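You operate a simulated robot arm through the tools that you are given. There is no shell and no other tool.

You run a simulated robot arm. Do the job below in one go: nothing can be reset, and whatever is moved stays where it is left.

JOB
Turn down the blanket corner and lay the orange bolster on the sheet.
Fine: lift both bolsters off the corner first; the blue one stays on the blanket.

The check looks at the end state, three seconds after you hand in, the way a careful person would. Anything else that was tipped, shoved, dropped, spilled or broken makes it a failure. Flat cloth is picked up by pressing the open fingertips on it (5 to 10 N) and closing them slowly along it; thin cloth reads only 2 to 8 mm in the jaws.

ROBOT AND FRAMES
A 6-joint arm with a two-finger gripper, fixed in place. Base frame: the origin is on the floor under the middle of its stand, x ahead of it, y to its left, z up; the work surface is at about z = 770. Units: mm, rad, N and s.
It reaches about 1417 mm from its shoulder. Its first joint turns from -2.897 to 2.897 rad. Payload 3.43 kg.
The tool frame sits at the grasp point between the pads (the TCP): z along the fingers, y along the line on which they close. The tips reach 20 mm beyond it. The gripper opens to 190 mm; its body begins 248 mm behind the TCP.
Orientation is that of the tool frame in the base frame, as a unit quaternion [w, x, y, z]. With the fingers straight down and closing along the base's y, the tool's x points along the base's -x, its y along +y and its z along -z.

CONTROLS
- The arm moves only by the tool nudge_tool. Its argument "targets" is a list of rows, each a list of 3 entries, a list of its own where there are three numbers: the turn, a rotation vector about the base's x, y, z in units of 5 degrees (1.0 is 5 degrees), then the shift along the base's x, y, z in units of 40 mm (1.0 is 40 mm), then the closure in counts, from 0 (fully open) to 255 (shut). In form: [[[wx, wy, wz], [dx, dy, dz], jaw], ...]. A call has 1 to 20 rows; each row shifts and turns the commanded pose from where the row before left it. A call with a number of a shift or a turn outside -1 to 1 is refused whole. Rows are played at 5 a second. More than 50 mm and 0.15 rad between two rows, or a gripper value outside its range, and nothing of the call is played. A pose out of reach is approached as far as the arm can. The call stops where the force on the tool passes 90 N (or 10 N more than at its start, if that is more) or the arm is blocked; 0.2 s more then pass. The fingers move at their own pace (about 153 mm/s each) and stop on an object; they squeeze with about 31 N. The grip force told is the motor's: it shows also when the fingers shut on nothing. Time passes only in rows, and 0.2 s behind the last, so rows that do not move let the fingers close. The reply holds the time, the measured pose of the TCP, the force on the tool along the base axes, the opening and the grip force, in the units named above and with some noise, with the torque about the TCP (base axes, N m) and any sound that the robot's microphone picked up.
- Cameras (640 x 400 px; columns grow to the right, rows downward): "scene" is fixed at [49.3, -649.1, 1482.4]; the picture's right is [0.05, -1.00, 0.00], its down [-0.85, -0.04, -0.52] and it looks along [0.52, 0.02, -0.85] (base axes); focal length 218 px, centre (320, 200). "wrist" rides on the gripper at [70, -8, -288] in the tool frame; the picture's right is [0.12, 0.99, 0.00], its down [-0.96, 0.12, -0.25] and it looks along [-0.25, 0.03, 0.97] (tool axes); focal length 261 px, centre (320, 200). There is no depth. A picture from a camera that has moved, and an enlarged one, comes with that camera's place and axes in the base frame and with its lens.
- snapshot(camera): a new picture of that camera. No time passes.
- slide_trunk(by): moves the trunk up (or, below 0, down) by that many mm; the arm rides with it, the base frame stays. It gives what a move gives, with no picture.
- enlarge(camera, box): a new picture of the part [left, top, right, bottom] of that camera's present view, enlarged. No time passes.
- sign_off(): hands the job in; it is judged then, once.

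Nothing tells you positions but the pictures and the camera data. Unless the task says otherwise, let go and move clear before handing in.

The tools are called after "Call:" as a command line: name --argument value ..., lists and objects as JSON in quotes. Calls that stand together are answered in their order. nudge_tool: Moves the arm, as the interface text tells. Its arguments: {"type":"object","properties":{"targets":{"type":"array","items":{"type":"array"}}},"required":["targets"]} The other tools are called the same way: slide_trunk (by) moves the trunk up or down; snapshot (camera) takes a picture; enlarge (camera, box) takes an enlarged picture of a part of a camera's view; sign_off () hands the job in.

At the start:

```text
t: 0.0
eef_pos: [465.5, -622.3, 1186.5]
ee_rot: [0.0, 0.0, 1.0, 0.0]
ft_force: [0.2, 0.2, 0.5]
torque: [-0.02, 0.01, -0.02]
finger_gap: 189.9
gripper_force: 0.0
trunk travel left (down, up): [-200.0, 240.0]
```

scene: 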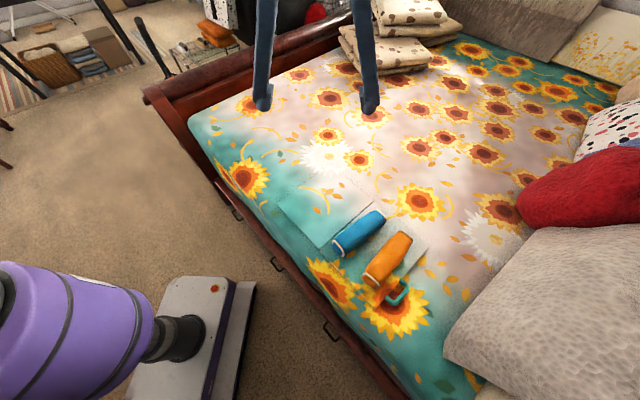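
wrist: 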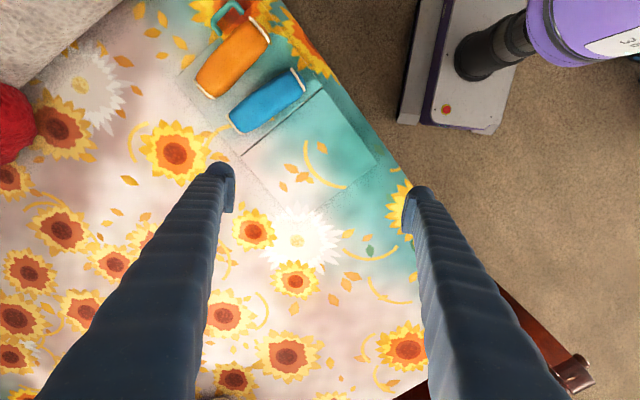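

I see a bed with a sunflower cloth, a blue and an orange bolster lying near the bed's edge, and a small teal thing next to the orange one. I'll look closer before moving.

Call:
enlarge --camera "scene" --box '[240, 170, 480, 320]'

Call:
enlarge --camera "wrist" --box '[140, 0, 460, 200]'

```text
2.67 times, centred on (360, 245) of scene
camera zoom: at [49.3, -649.1, 1482.4], right [0.05, -1.0, 0.0], down [-0.85, -0.04, -0.52], along [0.52, 0.02, -0.85], focal length 583 px, centre (213, 80)
```

zoom: 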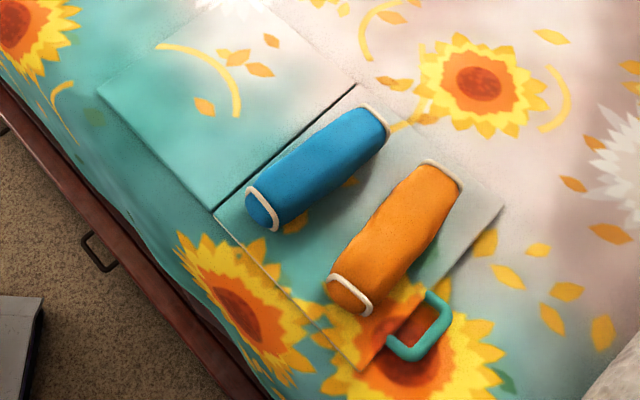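

```text
2.00 times, centred on (300, 100) of wrist
camera zoom: at [394.9, -630.9, 1474.1], right [-0.12, 0.99, 0.0], down [0.96, 0.12, 0.25], along [0.25, 0.03, -0.97], focal length 521 px, centre (360, 400)
```

zoom: 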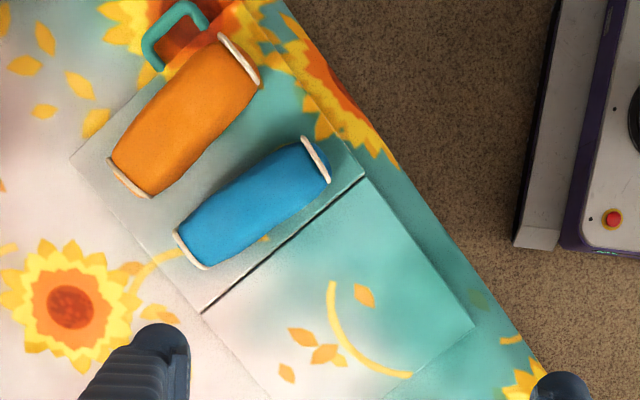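

The bolsters lie on a hinged-looking panel (about 245 x 275 mm) with a teal pull loop at its outer edge; a matching area on the other side of the dark line looks like where it folds to. I'll bring the wrist camera over it for a better view.

Call:
nudge_tool --targets '[[[0, 0, 0], [-0.74, -0.55, -0.25], 0], [[0, 0, 0], [-0.74, -0.55, -0.25], 0], [[0, 0, 0], [-0.74, -0.55, -0.25], 0], [[0, 0, 0], [-0.74, -0.55, -0.25], 0], [[0, 0, 0], [-0.74, -0.55, -0.25], 0], [[0, 0, 0], [-0.74, -0.55, -0.25], 0], [[0, 0, 0], [-0.74, -0.55, -0.25], 0], [[0, 0, 0], [-0.74, -0.55, -0.25], 0], [[0, 0, 0], [-0.74, -0.55, -0.25], 0]]'

Call:
snapshot --camera "wrist"

Call:
snapshot --camera "scene"

```text
t: 2.0
eef_pos: [198.3, -820.1, 1097.2]
ee_rot: [0.001, -0.001, 1.0, -0.001]
ft_force: [0.4, -0.1, -0.4]
torque: [0.0, -0.04, -0.01]
finger_gap: 190.0
gripper_force: 0.1
trunk travel left (down, up): [-200.0, 240.0]
```

```text
taken
camera wrist: at [126.9, -828.2, 1385.4], right [-0.12, 0.99, 0.0], down [0.96, 0.12, 0.25], along [0.25, 0.03, -0.97], focal length 261 px, centre (320, 200)
```

wrist: 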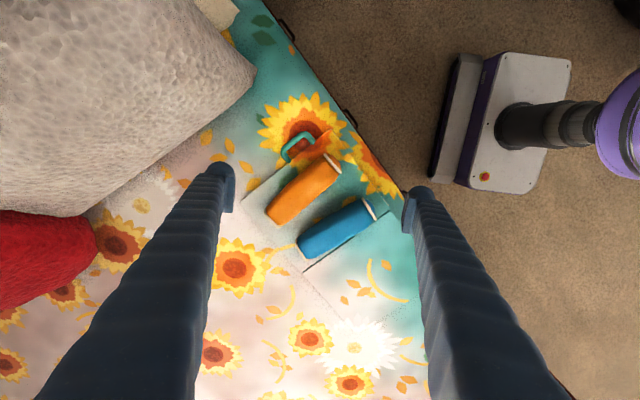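

```text
taken
```

scene: 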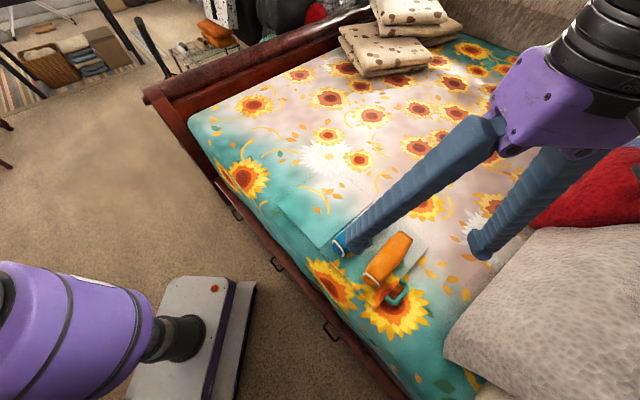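

Call:
enlarge --camera "wrist" --box '[232, 80, 408, 190]'

Call:
enlarge --camera "wrist" --box '[232, 160, 440, 290]'

```text
3.64 times, centred on (320, 135) of wrist
camera zoom: at [126.9, -828.2, 1385.4], right [-0.12, 0.99, 0.0], down [0.96, 0.12, 0.25], along [0.25, 0.03, -0.97], focal length 948 px, centre (320, 436)
```

zoom: 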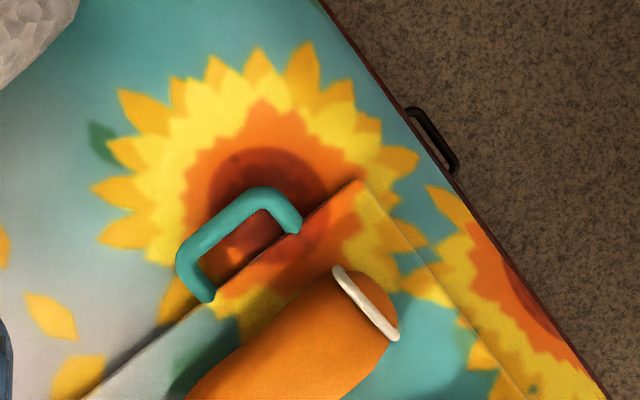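

```text
3.08 times, centred on (336, 225) of wrist
camera zoom: at [126.9, -828.2, 1385.4], right [-0.12, 0.99, 0.0], down [0.96, 0.12, 0.25], along [0.25, 0.03, -0.97], focal length 802 px, centre (271, 123)
```

zoom: 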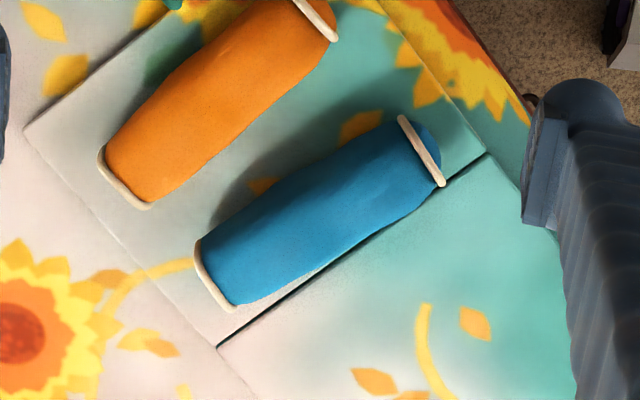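

The panel's outer edge carries a teal loop, so it hinges about the dark line, from roughly (293,-641) to (487,-836). The blue bolster is centred near (350,-769) and the orange near (266,-857), each about 60 mm thick. I'll turn the gripper across the blue one and hover above it with the jaws partly closed.

Call:
nudge_tool --targets '[[[0, 0, -0.98], [0.38, 0.1275, -0.2425], 128], [[0, 0, -0.98], [0.38, 0.1275, -0.2425], 128], [[0, 0, -0.98], [0.38, 0.1275, -0.2425], 128], [[0, 0, -0.98], [0.38, 0.1275, -0.2425], 128], [[0, 0, -0.98], [0.38, 0.1275, -0.2425], 128], [[0, 0, -0.98], [0.38, 0.1275, -0.2425], 128], [[0, 0, -0.98], [0.38, 0.1275, -0.2425], 128], [[0, 0, -0.98], [0.38, 0.1275, -0.2425], 128], [[0, 0, -0.98], [0.38, 0.1275, -0.2425], 128], [[0, 0, -0.98], [0.38, 0.1275, -0.2425], 128]]'

Call:
snapshot --camera "wrist"

Call:
snapshot --camera "scene"

```text
t: 4.2
eef_pos: [351.4, -769.1, 1001.4]
ee_rot: [0.0, 0.416, 0.91, 0.0]
ft_force: [0.4, 0.2, 0.9]
torque: [0.02, 0.0, -0.03]
finger_gap: 94.6
gripper_force: 0.1
trunk travel left (down, up): [-200.0, 240.0]
```

```text
taken
camera wrist: at [299.1, -722.4, 1288.0], right [0.67, 0.74, 0.0], down [0.72, -0.65, 0.25], along [0.18, -0.17, -0.97], focal length 261 px, centre (320, 200)
```

wrist: 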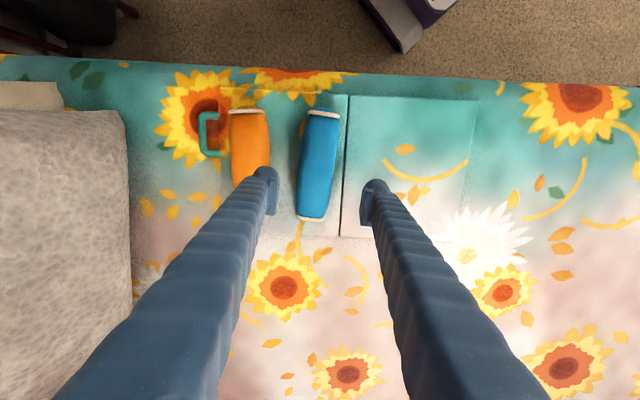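

```text
taken
```

scene: 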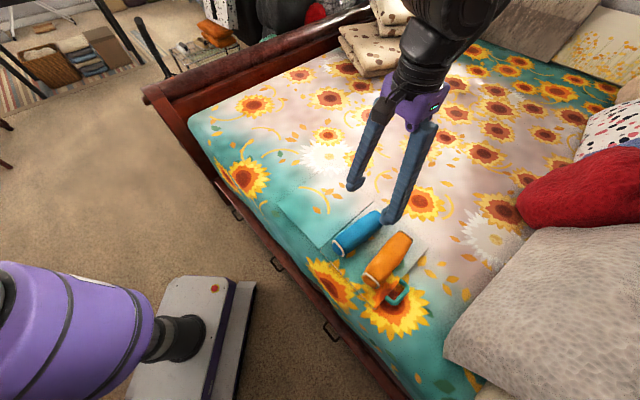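

Call:
enlarge --camera "wrist" --box '[180, 80, 380, 240]'

```text
2.50 times, centred on (280, 160) of wrist
camera zoom: at [299.1, -722.4, 1288.0], right [0.67, 0.74, 0.0], down [0.72, -0.65, 0.25], along [0.18, -0.17, -0.97], focal length 652 px, centre (420, 300)
```

zoom: 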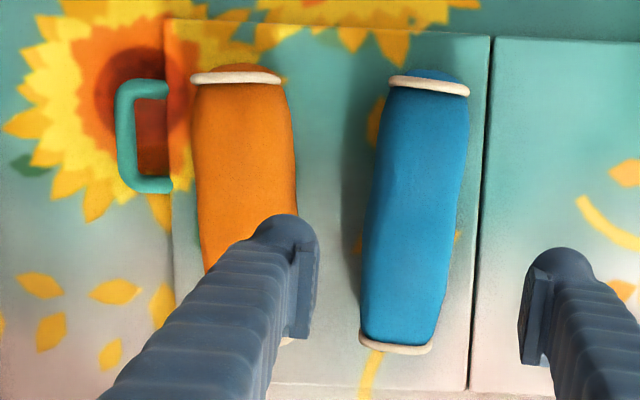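

The tool is lined up with the blue bolster within about 3 mm, and the jaws fit between the two bolsters. I'll go down around it.

Call:
nudge_tool --targets '[[[0, 0, 0], [-0.02, 0.0, -0.9], 132], [[0, 0, 0], [0, 0, -0.9], 132], [[0, 0, 0], [0, 0, -0.9], 132], [[0, 0, 0], [0, 0, -0.9], 132], [[0, 0, 0], [0, 0, -0.4], 132], [[0, 0, 0], [0, 0, -0.35], 132], [[0, 0, 0], [0, 0, -0.25], 132], [[0, 0, 0], [0, 0, -0.2], 132]]'

Call:
snapshot --camera "wrist"

Call:
enlarge --camera "scene" --box '[280, 160, 440, 260]'

```text
t: 6.0
eef_pos: [351.1, -769.3, 806.5]
ee_rot: [0.0, 0.415, 0.91, 0.0]
ft_force: [0.1, 0.4, -0.5]
torque: [0.06, -0.03, -0.01]
finger_gap: 91.8
gripper_force: 0.1
trunk travel left (down, up): [-200.0, 240.0]
```

```text
taken
camera wrist: at [298.3, -721.6, 1095.8], right [0.67, 0.74, 0.0], down [0.72, -0.65, 0.25], along [0.18, -0.17, -0.97], focal length 261 px, centre (320, 200)
```

wrist: 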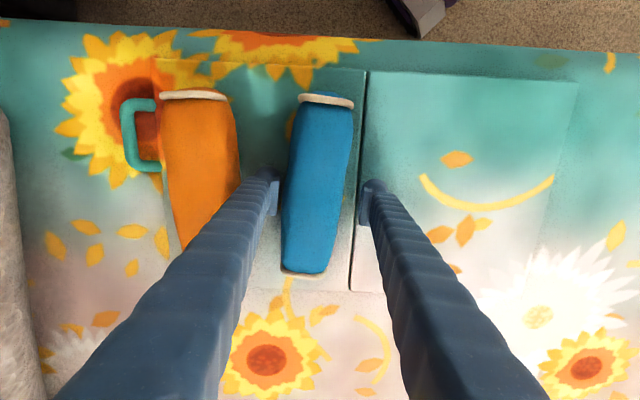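

```text
4.00 times, centred on (360, 210) of scene
camera zoom: at [49.3, -649.1, 1482.4], right [0.05, -1.0, 0.0], down [-0.85, -0.04, -0.52], along [0.52, 0.02, -0.85], focal length 874 px, centre (160, 160)
```

zoom: 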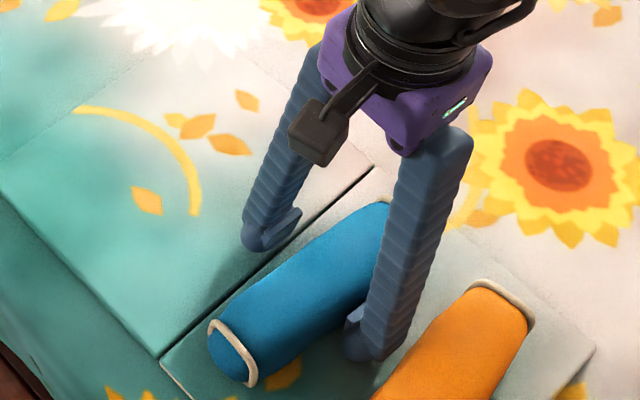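

Both fingers straddle the blue bolster without touching anything. I'll close on it gently and raise it a little.

Call:
nudge_tool --targets '[[[0, 0, 0], [0, 0, 0], 145], [[0, 0, 0], [0, 0, 0], 158], [[0, 0, 0], [0, 0, 0], 172], [[0, 0, 0], [0, 0, 0], 190], [[0, 0, 0], [0, 0, 0], 220], [[0, 0, 0], [0, 0, 0], 220]]'

```text
t: 7.4
eef_pos: [351.3, -770.2, 807.9]
ee_rot: [0.001, 0.414, 0.91, 0.0]
ft_force: [0.1, -1.0, 2.0]
torque: [0.08, -0.02, 0.07]
finger_gap: 63.6
gripper_force: 30.8
trunk travel left (down, up): [-200.0, 240.0]
```

The grip is firm at 63.6 mm with about 31 N. I'll lift it and check it is held.

Call:
nudge_tool --targets '[[[0, 0, 0], [0, 0, 0.15], 220], [[0, 0, 0], [0, 0, 0.3], 220], [[0, 0, 0], [0, 0, 0.6], 220], [[0, 0, 0], [0, 0, 0.8], 220], [[0, 0, 0], [0, 0, 0.8], 220]]'

Call:
snapshot --camera "wrist"

Call:
snapshot --camera "scene"

```text
t: 8.6
eef_pos: [351.3, -770.4, 914.6]
ee_rot: [0.0, 0.415, 0.91, 0.0]
ft_force: [-0.2, 0.2, -1.0]
torque: [-0.01, 0.02, -0.01]
finger_gap: 63.7
gripper_force: 30.9
trunk travel left (down, up): [-200.0, 240.0]
```

```text
taken
camera wrist: at [297.3, -722.8, 1202.6], right [0.67, 0.74, 0.0], down [0.72, -0.65, 0.25], along [0.18, -0.17, -0.97], focal length 261 px, centre (320, 200)
```

wrist: 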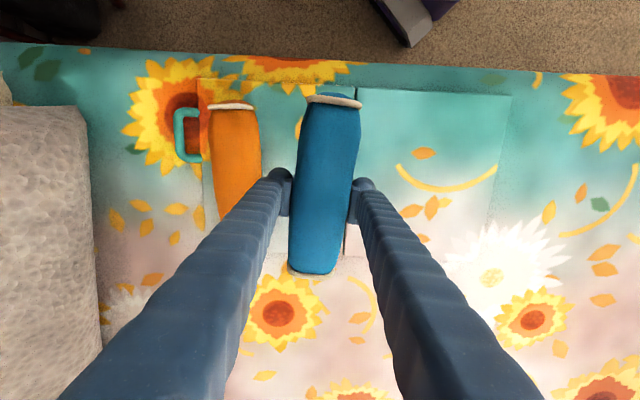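

```text
taken
```

scene: 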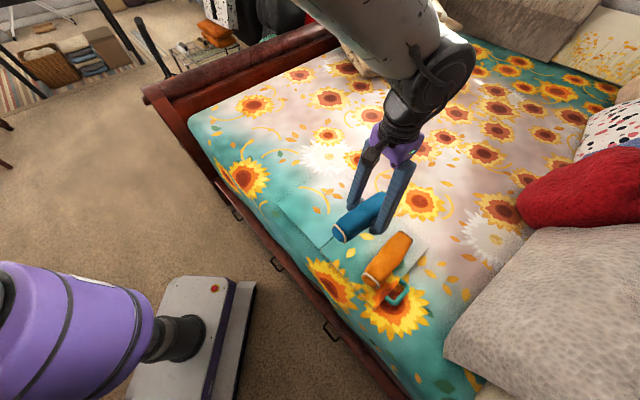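

The blue bolster is held level. I'll carry it inward over the open blanket, past the hinge's far end and clear of where the corner will land, around (610,-918).

Call:
nudge_tool --targets '[[[0, 0, 0], [0.5, -0.28, 0.3], 220], [[0, 0, 0], [0.809, -0.4625, 0], 220], [[0, 0, 0], [0.809, -0.4625, 0], 220], [[0, 0, 0], [0.809, -0.4625, 0], 220], [[0, 0, 0], [0.809, -0.4625, 0], 220], [[0, 0, 0], [0.809, -0.4625, 0], 220], [[0, 0, 0], [0.809, -0.4625, 0], 220], [[0, 0, 0], [0.809, -0.4625, 0], 220], [[0, 0, 0], [0.3, -0.17, 0], 220], [[0, 0, 0], [0, 0, -0.5], 220]]'

Call:
snapshot --camera "wrist"

Call:
snapshot --camera "scene"

```text
t: 10.8
eef_pos: [540.6, -855.1, 900.8]
ee_rot: [0.0, 0.415, 0.91, 0.0]
ft_force: [0.1, 0.3, -0.5]
torque: [0.01, -0.02, 0.01]
finger_gap: 63.5
gripper_force: 31.3
out of reach, approached as far as the arm can: row 6, 7, 8, 9
trunk travel left (down, up): [-200.0, 240.0]
```

```text
taken
camera wrist: at [488.2, -809.2, 1188.3], right [0.67, 0.74, 0.0], down [0.72, -0.65, 0.25], along [0.18, -0.17, -0.97], focal length 261 px, centre (320, 200)
```

wrist: 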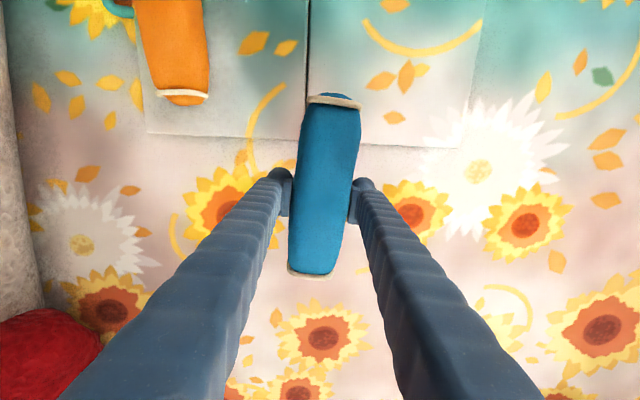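

```text
taken
```

scene: 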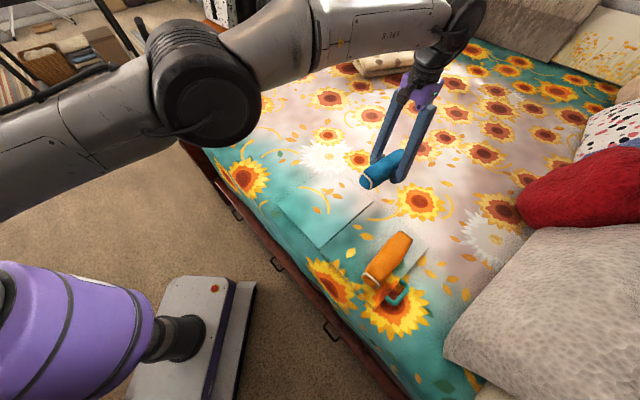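

The arm ran out of reach at (540,-855), so that far spot won't work. I'll put both bolsters on the blanket on the other side instead, beyond where the folded corner will land, and first back up to see where the commanded pose is.

Call:
nudge_tool --targets '[[[0, 0, 0], [0.0, 0.8, 0.3], 220], [[0, 0, 0], [0.0, 0.9, 0.3], 220], [[0, 0, 0], [0.0, 0.9, 0], 220], [[0, 0, 0], [0.0, 0.9, 0], 220]]'

```text
t: 11.8
eef_pos: [540.5, -716.8, 923.5]
ee_rot: [-0.001, 0.416, 0.91, 0.0]
ft_force: [0.2, -1.5, -2.1]
torque: [0.09, -0.05, 0.01]
finger_gap: 63.5
gripper_force: 30.3
trunk travel left (down, up): [-200.0, 240.0]
```

Call:
nudge_tool --targets '[[[0, 0, 0], [0.517, 0.763, 0], 220], [[0, 0, 0], [0.517, 0.763, 0], 220], [[0, 0, 0], [0.517, 0.763, 0], 220], [[0, 0, 0], [0.517, 0.763, 0], 220], [[0, 0, 0], [0.517, 0.763, 0], 220], [[0, 0, 0], [0.517, 0.763, 0], 220], [[0, 0, 0], [0.517, 0.763, 0], 220], [[0, 0, 0], [0.517, 0.763, 0], 220], [[0, 0, 0], [0.517, 0.763, 0], 220], [[0, 0, 0], [0.517, 0.763, 0], 220], [[0, 0, 0], [0.517, 0.763, 0], 220]]'

Call:
snapshot --camera "wrist"

Call:
snapshot --camera "scene"

```text
t: 14.2
eef_pos: [769.3, -380.0, 926.3]
ee_rot: [0.0, 0.415, 0.91, 0.0]
ft_force: [0.1, -0.8, -0.9]
torque: [0.0, 0.04, 0.0]
finger_gap: 63.4
gripper_force: 31.1
trunk travel left (down, up): [-200.0, 240.0]
```

```text
taken
camera wrist: at [717.1, -332.3, 1213.1], right [0.67, 0.74, 0.0], down [0.72, -0.65, 0.25], along [0.18, -0.17, -0.97], focal length 261 px, centre (320, 200)
```

wrist: 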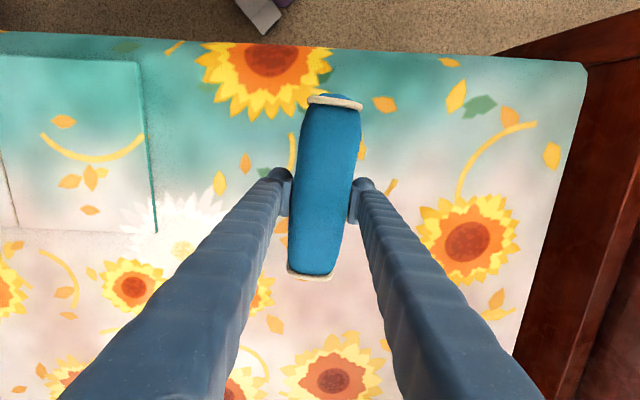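

```text
taken
```

scene: 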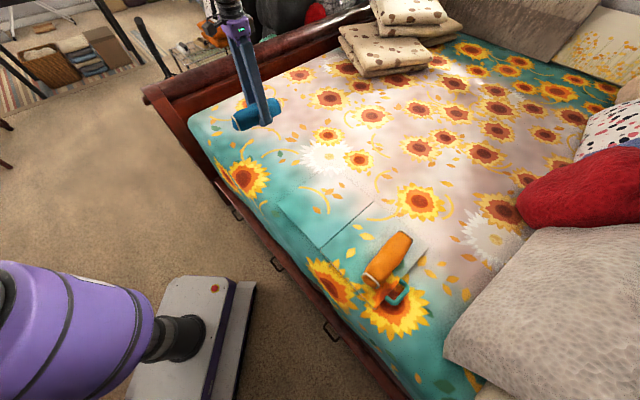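

There's plenty of clear, flat blanket here, well beyond the landing panel and short of the footboard. I'll lower the blue bolster here.

Call:
nudge_tool --targets '[[[0, 0, 0], [0, 0, -0.8], 220], [[0, 0, 0], [0, 0, -0.8], 220], [[0, 0, 0], [0, 0, -0.7], 220], [[0, 0, 0], [0, 0, -0.4], 220], [[0, 0, 0], [0, 0, -0.1], 220], [[0, 0, 0], [0, 0, -0.1], 220], [[0, 0, 0], [0, 0, 0], 220]]'

```text
t: 15.8
eef_pos: [769.4, -379.8, 809.0]
ee_rot: [0.0, 0.415, 0.91, -0.001]
ft_force: [-0.4, -0.2, -1.4]
torque: [0.04, -0.01, 0.0]
finger_gap: 63.6
gripper_force: 30.9
trunk travel left (down, up): [-200.0, 240.0]
```

Call:
nudge_tool --targets '[[[0, 0, 0], [0, 0, -0.06], 220], [[0, 0, 0], [0, 0, -0.04], 220], [[0, 0, 0], [0, 0, 0], 220]]'

Call:
enlarge --camera "scene" --box '[200, 80, 320, 155]'

```text
t: 16.6
eef_pos: [767.2, -380.5, 805.6]
ee_rot: [0.0, 0.415, 0.91, 0.0]
ft_force: [-0.5, -0.2, -0.7]
torque: [-0.04, -0.01, -0.02]
finger_gap: 63.4
gripper_force: 31.1
trunk travel left (down, up): [-200.0, 240.0]
```

```text
5.33 times, centred on (260, 118) of scene
camera zoom: at [49.3, -649.1, 1482.4], right [0.05, -1.0, 0.0], down [-0.85, -0.04, -0.52], along [0.52, 0.02, -0.85], focal length 1165 px, centre (640, 640)
```

zoom: 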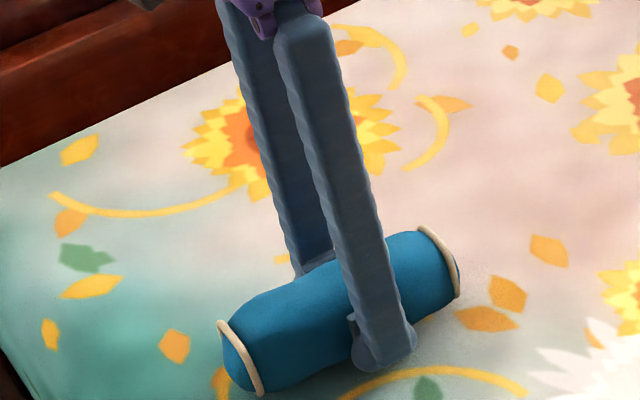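

Call:
nudge_tool --targets '[[[0, 0, 0], [0, 0, -0.06], 220], [[0, 0, 0], [0, 0, -0.04], 220], [[0, 0, 0], [0, 0, 0], 220]]'

```text
t: 17.4
eef_pos: [767.9, -379.6, 800.5]
ee_rot: [0.0, 0.414, 0.91, 0.0]
ft_force: [0.5, 0.1, -1.3]
torque: [0.0, -0.05, 0.01]
finger_gap: 63.5
gripper_force: 31.1
trunk travel left (down, up): [-200.0, 240.0]
```

Call:
nudge_tool --targets '[[[0, 0, 0], [0, 0, -0.06], 220], [[0, 0, 0], [0, 0, -0.04], 220], [[0, 0, 0], [0, 0, 0], 220]]'

```text
t: 18.2
eef_pos: [768.0, -380.6, 796.1]
ee_rot: [-0.001, 0.415, 0.91, 0.0]
ft_force: [0.1, -0.5, -1.4]
torque: [-0.01, -0.01, 0.0]
finger_gap: 63.5
gripper_force: 31.1
trunk travel left (down, up): [-200.0, 240.0]
```

Call:
nudge_tool --targets '[[[0, 0, 0], [0, 0, -0.05], 220], [[0, 0, 0], [0, 0, 0], 220]]'

Call:
enlarge --camera "scene" --box '[220, 90, 300, 140]'

```text
t: 18.8
eef_pos: [769.4, -380.2, 794.9]
ee_rot: [0.0, 0.415, 0.91, 0.0]
ft_force: [-0.7, 1.4, 10.4]
torque: [0.64, 0.74, 0.01]
finger_gap: 63.7
gripper_force: 30.5
trunk travel left (down, up): [-200.0, 240.0]
```

```text
8.00 times, centred on (260, 115) of scene
camera zoom: at [49.3, -649.1, 1482.4], right [0.05, -1.0, 0.0], down [-0.85, -0.04, -0.52], along [0.52, 0.02, -0.85], focal length 1748 px, centre (800, 880)
```

zoom: 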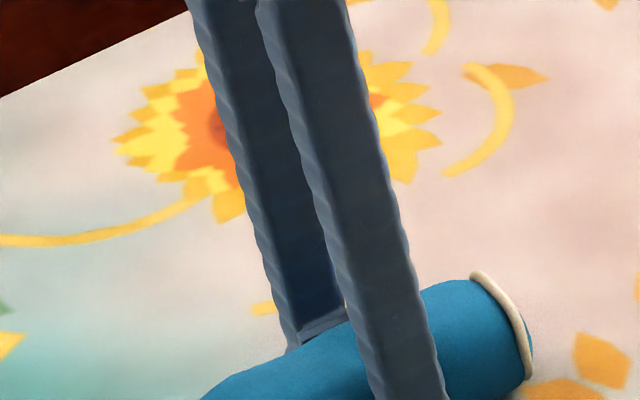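

The blue bolster has touched down (10 N up). I'll open the fingers gently and rise.

Call:
nudge_tool --targets '[[[0, 0, 0], [0, 0, 0.02], 180], [[0, 0, 0], [0, 0, 0], 168], [[0, 0, 0], [0, 0, 0], 162], [[0, 0, 0], [0, 0, 0], 154], [[0, 0, 0], [0, 0, 0], 144], [[0, 0, 0], [0, 0, 0], 132], [[0, 0, 0], [0, 0, 0], 132]]'

Call:
snapshot --camera "wrist"

```text
t: 20.4
eef_pos: [767.9, -379.4, 796.2]
ee_rot: [0.0, 0.414, 0.91, 0.0]
ft_force: [-0.2, 0.0, 0.2]
torque: [0.02, -0.03, -0.03]
finger_gap: 91.6
gripper_force: 0.0
trunk travel left (down, up): [-200.0, 240.0]
```

```text
taken
camera wrist: at [715.4, -332.8, 1083.3], right [0.67, 0.74, 0.0], down [0.72, -0.65, 0.25], along [0.18, -0.17, -0.97], focal length 261 px, centre (320, 200)
```

wrist: 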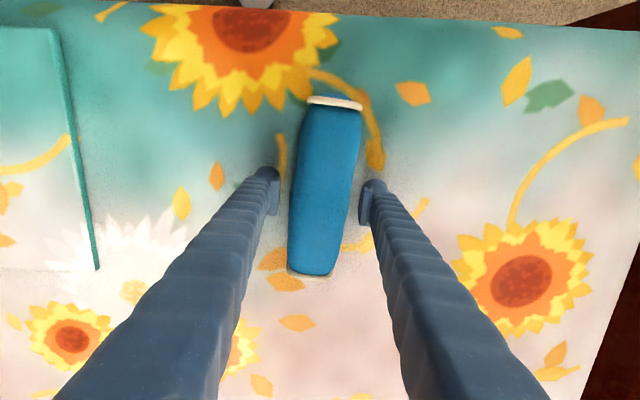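

Blue is resting still on the blanket between the open fingers. I'll rise straight up, then go over the orange bolster.

Call:
nudge_tool --targets '[[[0, 0, 0], [0, 0, 0.3], 132], [[0, 0, 0], [0, 0, 0.8], 132], [[0, 0, 0], [0, 0, 0.9], 132], [[0, 0, 0], [0, 0, 0.9], 132], [[0, 0, 0], [0, 0, 0.9], 132], [[0, 0, 0], [0, 0, 0.6], 132]]'

Call:
nudge_tool --targets '[[[0, 0, 0.095], [-0.66, -0.628, 0], 132], [[0, 0, 0.095], [-0.66, -0.628, 0], 132], [[0, 0, 0.095], [-0.66, -0.628, 0], 132], [[0, 0, 0.095], [-0.66, -0.628, 0], 132], [[0, 0, 0.095], [-0.66, -0.628, 0], 132], [[0, 0, 0.095], [-0.66, -0.628, 0], 132], [[0, 0, 0.095], [-0.66, -0.628, 0], 132], [[0, 0, 0.095], [-0.66, -0.628, 0], 132], [[0, 0, 0.095], [-0.66, -0.628, 0], 132], [[0, 0, 0.095], [-0.66, -0.628, 0], 132], [[0, 0, 0.095], [-0.66, -0.628, 0], 132], [[0, 0, 0.095], [-0.66, -0.628, 0], 132], [[0, 0, 0.095], [-0.66, -0.628, 0], 132], [[0, 0, 0.095], [-0.66, -0.628, 0], 132], [[0, 0, 0.095], [-0.66, -0.628, 0], 132], [[0, 0, 0.095], [-0.66, -0.628, 0], 132], [[0, 0, 0.095], [-0.66, -0.628, 0], 132], [[0, 0, 0.095], [-0.66, -0.628, 0], 132], [[0, 0, 0.095], [-0.66, -0.628, 0], 132]]'

Call:
snapshot --camera "wrist"

Call:
snapshot --camera "scene"

```text
t: 21.8
eef_pos: [767.7, -380.8, 973.6]
ee_rot: [0.001, 0.415, 0.91, -0.001]
ft_force: [0.5, 0.0, 0.9]
torque: [-0.02, -0.01, -0.03]
finger_gap: 91.5
gripper_force: 0.1
trunk travel left (down, up): [-200.0, 240.0]
```

```text
t: 25.8
eef_pos: [264.6, -859.6, 971.6]
ee_rot: [0.0, 0.342, 0.94, 0.0]
ft_force: [0.3, 0.3, -0.8]
torque: [0.0, -0.05, 0.02]
finger_gap: 91.4
gripper_force: 0.1
trunk travel left (down, up): [-200.0, 240.0]
```

```text
taken
camera wrist: at [205.4, -820.1, 1260.8], right [0.55, 0.84, 0.0], down [0.81, -0.53, 0.25], along [0.21, -0.14, -0.97], focal length 261 px, centre (320, 200)
```

wrist: 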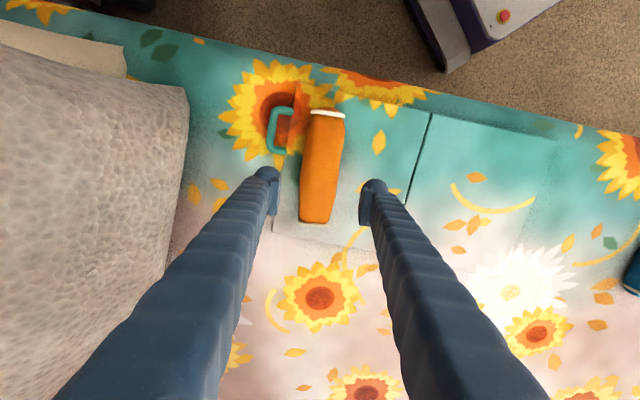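

```text
taken
```

scene: 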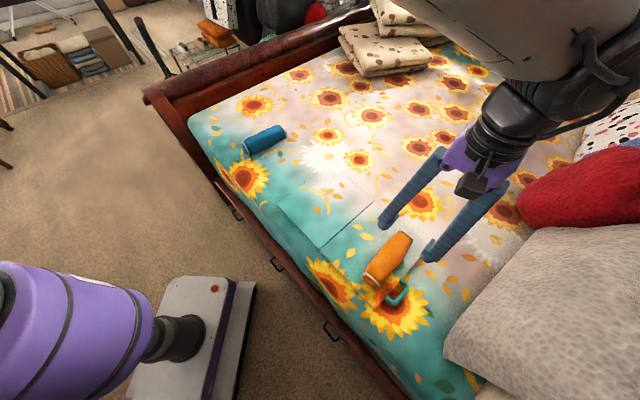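

Call:
enlarge --camera "wrist" --box '[240, 80, 400, 240]'

```text
2.50 times, centred on (320, 160) of wrist
camera zoom: at [205.4, -820.1, 1260.8], right [0.55, 0.84, 0.0], down [0.81, -0.53, 0.25], along [0.21, -0.14, -0.97], focal length 652 px, centre (320, 300)
```

zoom: 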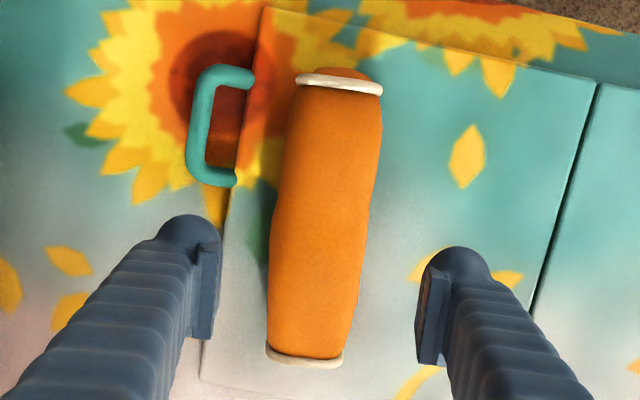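

The gripper sits centred on and aligned with the orange bolster, with about 15 mm of room to the teal loop. I'll go down and grip it.

Call:
nudge_tool --targets '[[[0, 0, 0], [0.077, -0.064, -0.9], 132], [[0, 0, 0], [0, 0, -0.9], 132], [[0, 0, 0], [0, 0, -0.9], 132], [[0, 0, 0], [0, 0, -0.6], 132], [[0, 0, 0], [0, 0, -0.4], 132], [[0, 0, 0], [0, 0, -0.25], 132], [[0, 0, 0], [0, 0, -0.19], 132], [[0, 0, 0], [0, 0, 0], 132]]'

Call:
enlarge --camera "wrist" --box '[200, 60, 440, 240]'

Call:
enlarge --camera "scene" --box '[320, 210, 480, 310]'

```text
t: 27.6
eef_pos: [267.8, -860.1, 806.7]
ee_rot: [0.0, 0.343, 0.939, 0.001]
ft_force: [0.1, 0.0, -0.3]
torque: [0.03, 0.0, -0.01]
finger_gap: 91.5
gripper_force: 0.0
trunk travel left (down, up): [-200.0, 240.0]
```

```text
2.22 times, centred on (320, 150) of wrist
camera zoom: at [207.8, -820.9, 1094.5], right [0.55, 0.84, 0.0], down [0.81, -0.53, 0.25], along [0.21, -0.14, -0.97], focal length 579 px, centre (320, 311)
```

zoom: 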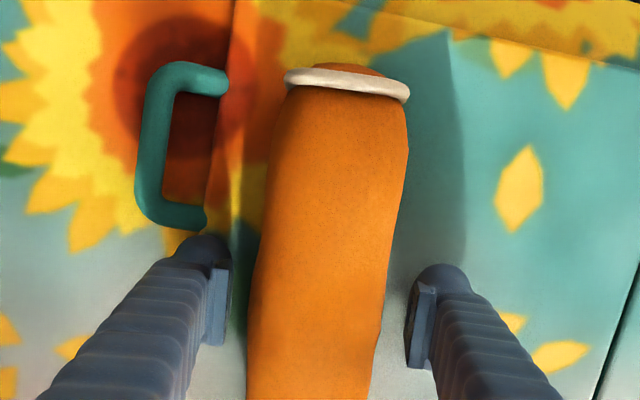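

```text
4.00 times, centred on (400, 260) of scene
camera zoom: at [49.3, -649.1, 1482.4], right [0.05, -1.0, 0.0], down [-0.85, -0.04, -0.52], along [0.52, 0.02, -0.85], focal length 874 px, centre (0, -40)
```

zoom: 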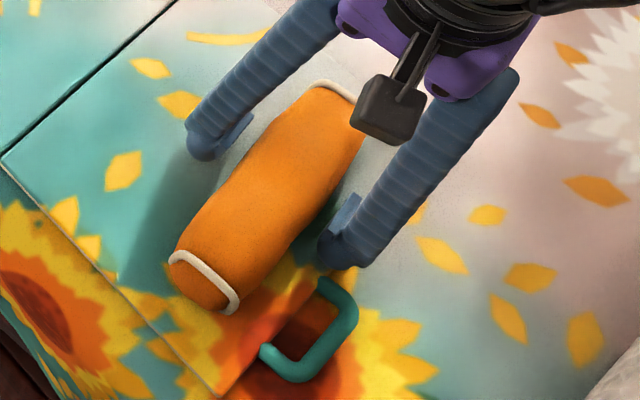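

Both fingers are clear around the orange bolster, so I'll close and lift it.

Call:
nudge_tool --targets '[[[0, 0, 0], [0, 0, 0], 145], [[0, 0, 0], [0, 0, 0], 158], [[0, 0, 0], [0, 0, 0], 172], [[0, 0, 0], [0, 0, 0], 190], [[0, 0, 0], [0, 0, 0], 220], [[0, 0, 0], [0, 0, 0], 220], [[0, 0, 0], [0, 0, 0.15], 220], [[0, 0, 0], [0, 0, 0.3], 220], [[0, 0, 0], [0, 0, 0.7], 220], [[0, 0, 0], [0, 0, 0.9], 220], [[0, 0, 0], [0, 0, 0.9], 220]]'

Call:
snapshot --camera "wrist"

Call:
snapshot --camera "scene"

```text
t: 30.0
eef_pos: [268.3, -858.3, 925.6]
ee_rot: [0.0, 0.343, 0.939, 0.001]
ft_force: [-0.3, 0.6, -1.0]
torque: [-0.01, 0.0, -0.01]
finger_gap: 63.7
gripper_force: 31.3
trunk travel left (down, up): [-200.0, 240.0]
```

```text
taken
camera wrist: at [208.9, -820.1, 1214.7], right [0.55, 0.84, 0.0], down [0.81, -0.53, 0.25], along [0.21, -0.14, -0.97], focal length 261 px, centre (320, 200)
```

wrist: 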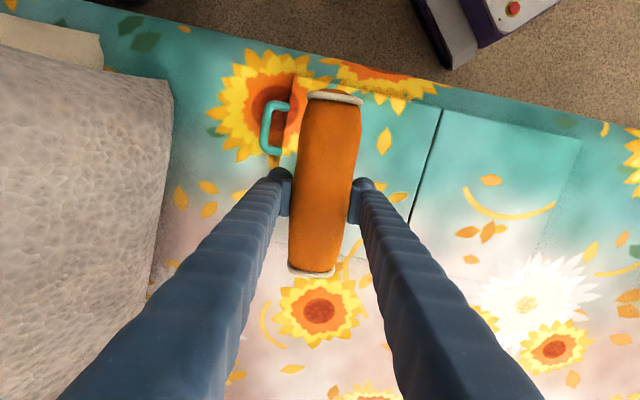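

```text
taken
```

scene: 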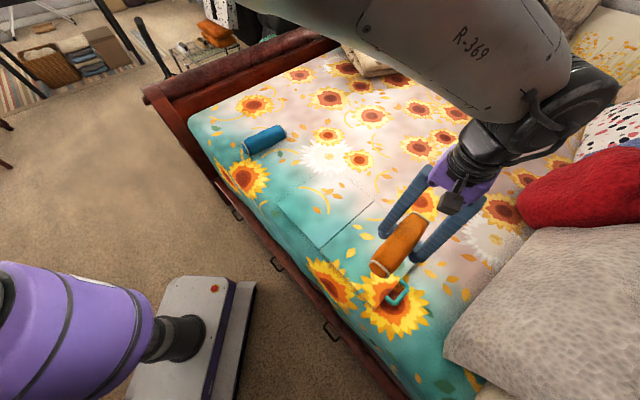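

Orange is held. I'll carry it to a free strip of blanket between the landing area and the blue bolster, turning it parallel to blue.

Call:
nudge_tool --targets '[[[0, 0, -0.12], [0.68, 0.643, 0.1], 220], [[0, 0, -0.12], [0.68, 0.643, 0], 220], [[0, 0, -0.12], [0.68, 0.643, 0], 220], [[0, 0, -0.12], [0.68, 0.643, 0], 220], [[0, 0, -0.12], [0.68, 0.643, 0], 220], [[0, 0, -0.12], [0.68, 0.643, 0], 220], [[0, 0, -0.12], [0.68, 0.643, 0], 220], [[0, 0, -0.12], [0.68, 0.643, 0], 220], [[0, 0, -0.12], [0.68, 0.643, 0], 220], [[0, 0, -0.12], [0.68, 0.643, 0], 220], [[0, 0, -0.12], [0.68, 0.643, 0], 220], [[0, 0, -0.12], [0.68, 0.643, 0], 220], [[0, 0, -0.12], [0.68, 0.643, 0], 220], [[0, 0, -0.12], [0.68, 0.643, 0], 220], [[0, 0, -0.12], [0.68, 0.643, 0], 220]]'

Call:
snapshot --camera "wrist"

```text
t: 33.2
eef_pos: [678.4, -472.6, 928.1]
ee_rot: [0.001, 0.416, 0.909, 0.0]
ft_force: [0.0, 0.3, -1.7]
torque: [0.0, 0.01, 0.0]
finger_gap: 63.7
gripper_force: 31.1
trunk travel left (down, up): [-200.0, 240.0]
```

```text
taken
camera wrist: at [626.0, -425.9, 1215.7], right [0.67, 0.74, 0.0], down [0.72, -0.65, 0.25], along [0.18, -0.17, -0.97], focal length 261 px, centre (320, 200)
```

wrist: 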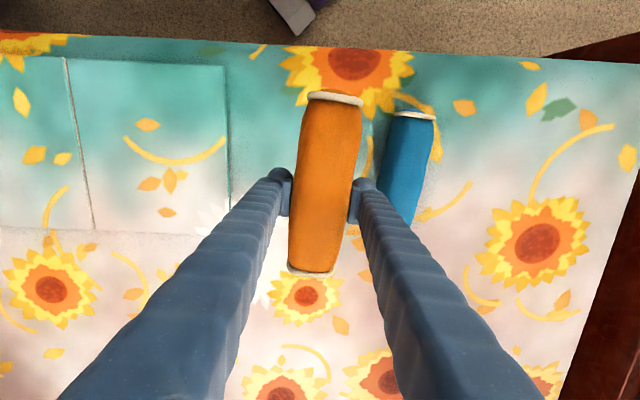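

Call:
nudge_tool --targets '[[[0, 0, 0], [0, 0, -0.8], 220], [[0, 0, 0], [0, 0, -0.8], 220], [[0, 0, 0], [0, 0, -0.8], 220], [[0, 0, 0], [0, 0, -0.5], 220], [[0, 0, 0], [0, 0, -0.2], 220], [[0, 0, 0], [0, 0, -0.12], 220], [[0, 0, 0], [0, 0, -0.08], 220], [[0, 0, 0], [0, 0, 0], 220]]'

```text
t: 35.0
eef_pos: [677.8, -474.3, 796.5]
ee_rot: [0.0, 0.415, 0.91, 0.0]
ft_force: [-1.1, 0.4, -1.6]
torque: [0.0, -0.02, 0.02]
finger_gap: 63.7
gripper_force: 31.0
trunk travel left (down, up): [-200.0, 240.0]
```

Call:
nudge_tool --targets '[[[0, 0, 0], [0, 0, -0.05], 220], [[0, 0, 0], [0, 0, 0], 220]]'

```text
t: 35.6
eef_pos: [676.6, -474.1, 795.3]
ee_rot: [0.0, 0.416, 0.91, 0.0]
ft_force: [-0.9, 0.2, 0.3]
torque: [0.02, -0.02, -0.01]
finger_gap: 63.7
gripper_force: 30.5
trunk travel left (down, up): [-200.0, 240.0]
```

Call:
nudge_tool --targets '[[[0, 0, 0], [0, 0, -0.04], 220], [[0, 0, 0], [0, 0, 0], 220]]'

```text
t: 36.2
eef_pos: [676.8, -475.2, 794.7]
ee_rot: [0.001, 0.415, 0.91, 0.0]
ft_force: [2.0, 2.7, 13.4]
torque: [0.89, 0.72, -0.2]
finger_gap: 63.6
gripper_force: 30.7
trunk travel left (down, up): [-200.0, 240.0]
```

The orange bolster has touched down. I'll release it gently, rise, and head back over the teal loop.

Call:
nudge_tool --targets '[[[0, 0, 0], [0, 0, 0.03], 180], [[0, 0, 0], [0, 0, 0], 168], [[0, 0, 0], [0, 0, 0], 162], [[0, 0, 0], [0, 0, 0], 154], [[0, 0, 0], [0, 0, 0], 144], [[0, 0, 0], [0, 0, 0], 132], [[0, 0, 0], [0, 0, 0], 132], [[0, 0, 0], [0, 0, 0.3], 132], [[0, 0, 0], [0, 0, 0.8], 132], [[0, 0, 0], [0, 0, 0.9], 132], [[0, 0, 0], [0, 0, 0.9], 132], [[0, 0, 0], [0, 0, 0.9], 132], [[0, 0, 0], [0, 0, 0.6], 132]]'

Call:
snapshot --camera "wrist"

Call:
snapshot --camera "scene"

```text
t: 39.0
eef_pos: [677.2, -473.6, 969.8]
ee_rot: [0.0, 0.416, 0.91, 0.001]
ft_force: [0.1, -0.4, 0.1]
torque: [0.01, -0.02, 0.02]
finger_gap: 91.7
gripper_force: 0.0
trunk travel left (down, up): [-200.0, 240.0]
```

```text
taken
camera wrist: at [623.7, -426.7, 1257.8], right [0.67, 0.74, 0.0], down [0.72, -0.65, 0.25], along [0.18, -0.17, -0.97], focal length 261 px, centre (320, 200)
```

wrist: 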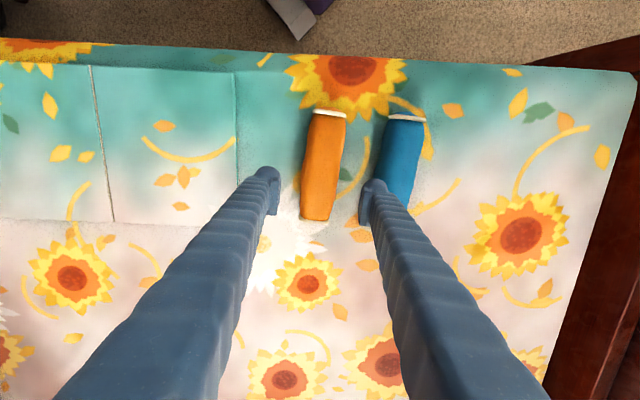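

```text
taken
```

scene: 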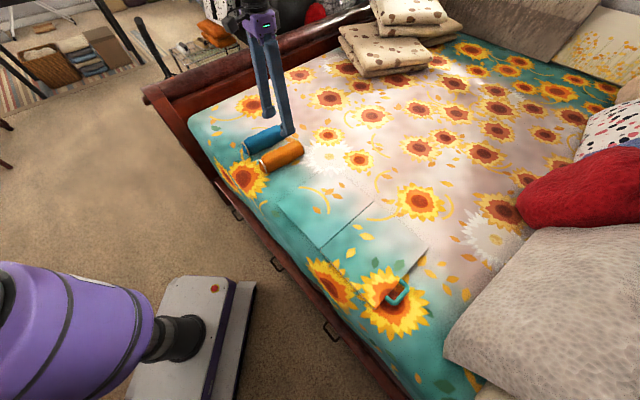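

Call:
enlarge --camera "scene" --box '[270, 180, 450, 320]'

Call:
enlarge --camera "scene" --box '[360, 260, 440, 310]'

```text
2.86 times, centred on (360, 250) of scene
camera zoom: at [49.3, -649.1, 1482.4], right [0.05, -1.0, 0.0], down [-0.85, -0.04, -0.52], along [0.52, 0.02, -0.85], focal length 624 px, centre (206, 57)
```

zoom: 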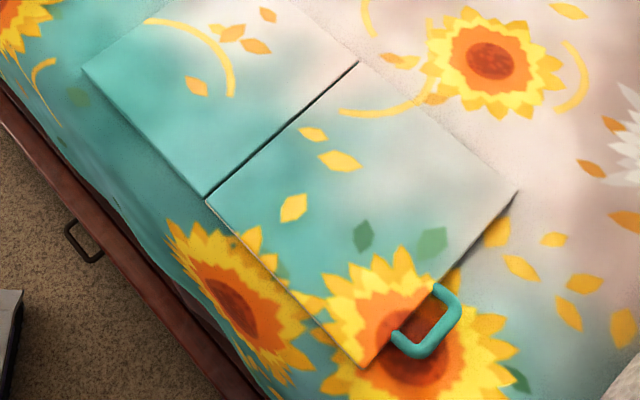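

```text
8.00 times, centred on (400, 285) of scene
camera zoom: at [49.3, -649.1, 1482.4], right [0.05, -1.0, 0.0], down [-0.85, -0.04, -0.52], along [0.52, 0.02, -0.85], focal length 1748 px, centre (-320, -480)
```

zoom: 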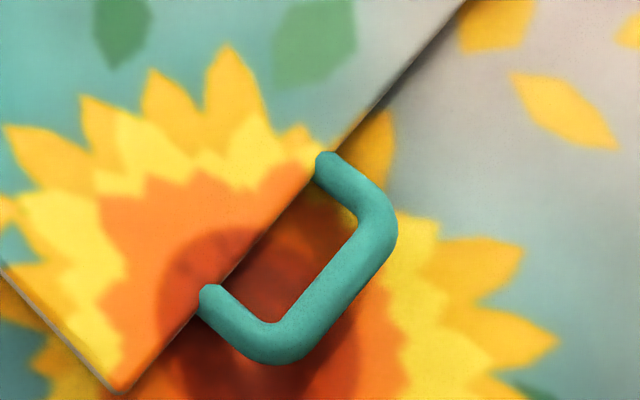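

Both bolsters lie still on the blanket and the panel is now empty. Next I'll go above the teal loop, turning the gripper so it closes along the hinge direction and the loop can pivot between the pads.

Call:
nudge_tool --targets '[[[0, 0, 0.989], [-0.683, -0.533, 0], 100], [[0, 0, 0.989], [-0.683, -0.533, 0], 100], [[0, 0, 0.989], [-0.683, -0.533, 0], 100], [[0, 0, 0.989], [-0.683, -0.533, 0], 100], [[0, 0, 0.989], [-0.683, -0.533, 0], 100], [[0, 0, 0.989], [-0.683, -0.533, 0], 100], [[0, 0, 0.989], [-0.683, -0.533, 0], 100], [[0, 0, 0.989], [-0.683, -0.533, 0], 100], [[0, 0, 0.989], [-0.683, -0.533, 0], 100], [[0, 0, 0.989], [-0.683, -0.533, 0], 100], [[0, 0, 0.989], [-0.683, -0.533, 0], 100], [[0, 0, 0.989], [-0.683, -0.533, 0], 100], [[0, 0, 0.989], [-0.683, -0.533, 0], 100], [[0, 0, 0.989], [-0.683, -0.533, 0], 100], [[0, 0, 0.989], [-0.683, -0.533, 0], 100], [[0, 0, 0.989], [-0.683, -0.533, 0], 100], [[0, 0, 0.989], [-0.683, -0.533, 0], 100], [[0, 0, 0.989], [-0.683, -0.533, 0], 100], [[0, 0, 0.989], [-0.683, -0.533, 0], 100]]'

Call:
snapshot --camera "wrist"

Call:
snapshot --camera "scene"

```text
t: 43.0
eef_pos: [156.7, -878.8, 969.0]
ee_rot: [0.0, -0.384, 0.923, 0.0]
ft_force: [0.1, -0.2, 0.0]
torque: [0.01, -0.01, 0.02]
finger_gap: 115.6
gripper_force: 0.1
trunk travel left (down, up): [-200.0, 240.0]
```

```text
taken
camera wrist: at [111.4, -934.9, 1256.2], right [-0.79, 0.62, 0.0], down [0.6, 0.76, 0.25], along [0.15, 0.19, -0.97], focal length 261 px, centre (320, 200)
```

wrist: 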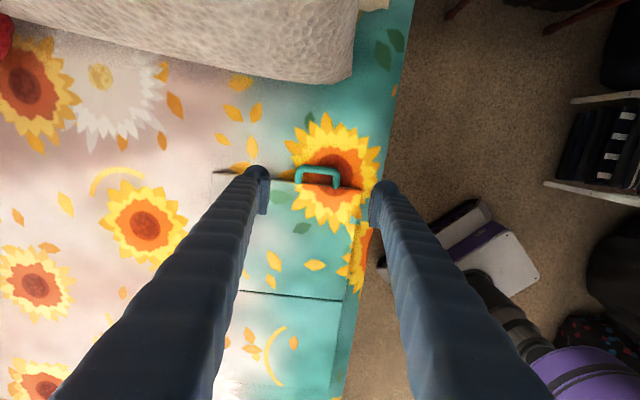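

```text
taken
```

scene: 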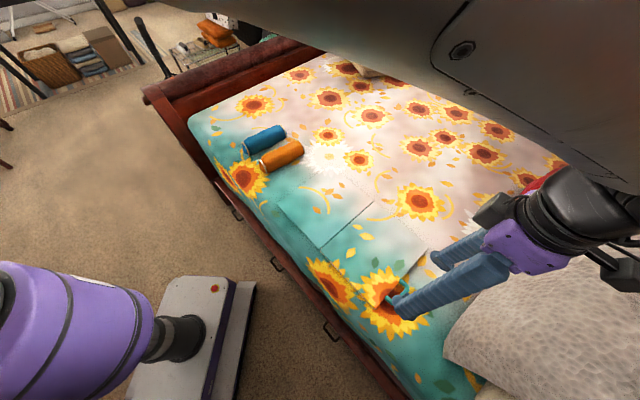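

Call:
enlarge --camera "wrist" --box '[240, 130, 400, 230]'

```text
4.00 times, centred on (320, 180) of wrist
camera zoom: at [111.4, -934.9, 1256.2], right [-0.79, 0.62, 0.0], down [0.6, 0.76, 0.25], along [0.15, 0.19, -0.97], focal length 1043 px, centre (320, 280)
```

zoom: 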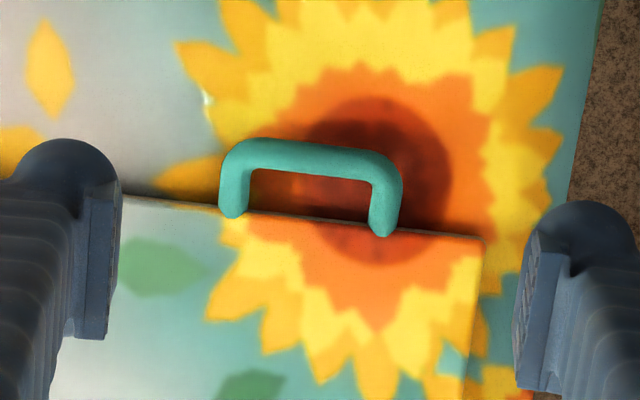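

The gripper is square to the panel's edge and nearly centred over the loop, which is about 83 mm wide. I'll correct a few mm and go down beside it.

Call:
nudge_tool --targets '[[[0, 0, 0], [0.035, -0.105, -0.8], 100], [[0, 0, 0], [0, 0, -0.9], 100], [[0, 0, 0], [0, 0, -0.9], 100], [[0, 0, 0], [0, 0, -0.8], 100], [[0, 0, 0], [0, 0, -0.5], 100], [[0, 0, 0], [0, 0, -0.25], 100], [[0, 0, 0], [0, 0, 0], 100]]'

Call:
snapshot --camera "wrist"

Call:
enlarge --camera "wrist" --box '[240, 130, 400, 230]'

Call:
enlarge --camera "scene" --box '[340, 230, 460, 305]'

```text
t: 44.6
eef_pos: [159.3, -882.9, 803.1]
ee_rot: [0.001, -0.383, 0.924, 0.0]
ft_force: [-0.8, 0.4, 0.6]
torque: [-0.01, 0.03, 0.04]
finger_gap: 115.3
gripper_force: 0.0
trunk travel left (down, up): [-200.0, 240.0]
```

```text
taken
camera wrist: at [114.5, -939.6, 1091.2], right [-0.79, 0.62, 0.0], down [0.6, 0.76, 0.25], along [0.15, 0.19, -0.97], focal length 261 px, centre (320, 200)
```

wrist: 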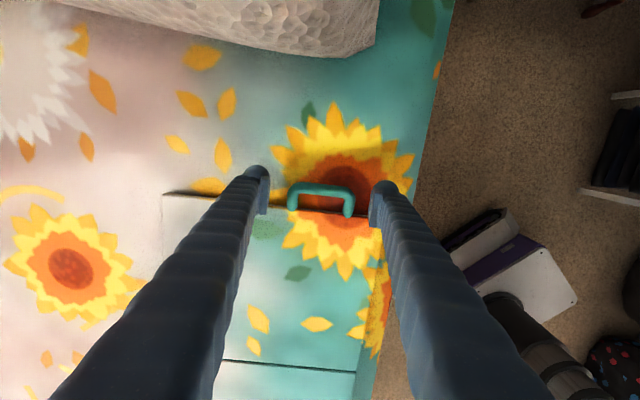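

```text
4.00 times, centred on (320, 180) of wrist
camera zoom: at [114.5, -939.6, 1091.2], right [-0.79, 0.62, 0.0], down [0.6, 0.76, 0.25], along [0.15, 0.19, -0.97], focal length 1043 px, centre (320, 280)
```

zoom: 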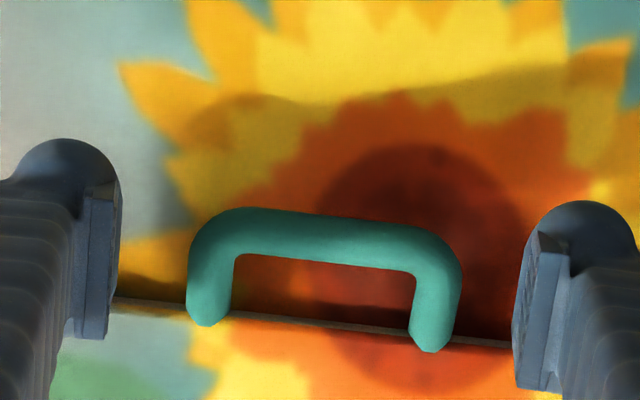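

```text
5.33 times, centred on (400, 268) of scene
camera zoom: at [49.3, -649.1, 1482.4], right [0.05, -1.0, 0.0], down [-0.85, -0.04, -0.52], along [0.52, 0.02, -0.85], focal length 1165 px, centre (-107, -160)
```

zoom: 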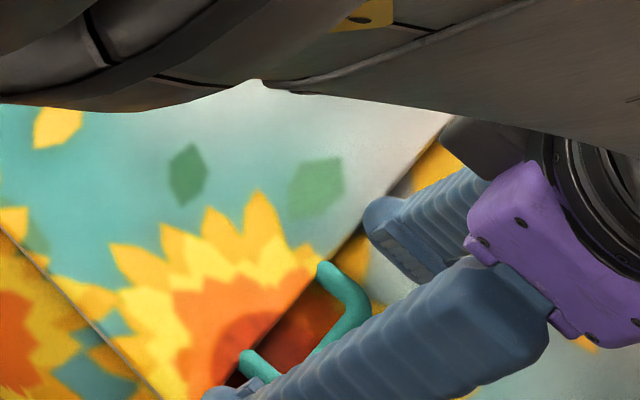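

The loop lies low, centred around z of 777, level with the panel's thickness. I'll ease down until the tips almost meet the blanket.

Call:
nudge_tool --targets '[[[0, 0, 0], [0.05, 0.05, -0.1], 100], [[0, 0, 0], [0, 0, -0.1], 100], [[0, 0, 0], [0, 0, -0.05], 100], [[0, 0, 0], [0, 0, 0], 100]]'

```text
t: 45.6
eef_pos: [160.9, -883.2, 794.2]
ee_rot: [0.0, -0.382, 0.924, 0.001]
ft_force: [-0.5, -2.5, 8.7]
torque: [0.23, 0.03, 0.07]
finger_gap: 115.7
gripper_force: 0.4
trunk travel left (down, up): [-200.0, 240.0]
```

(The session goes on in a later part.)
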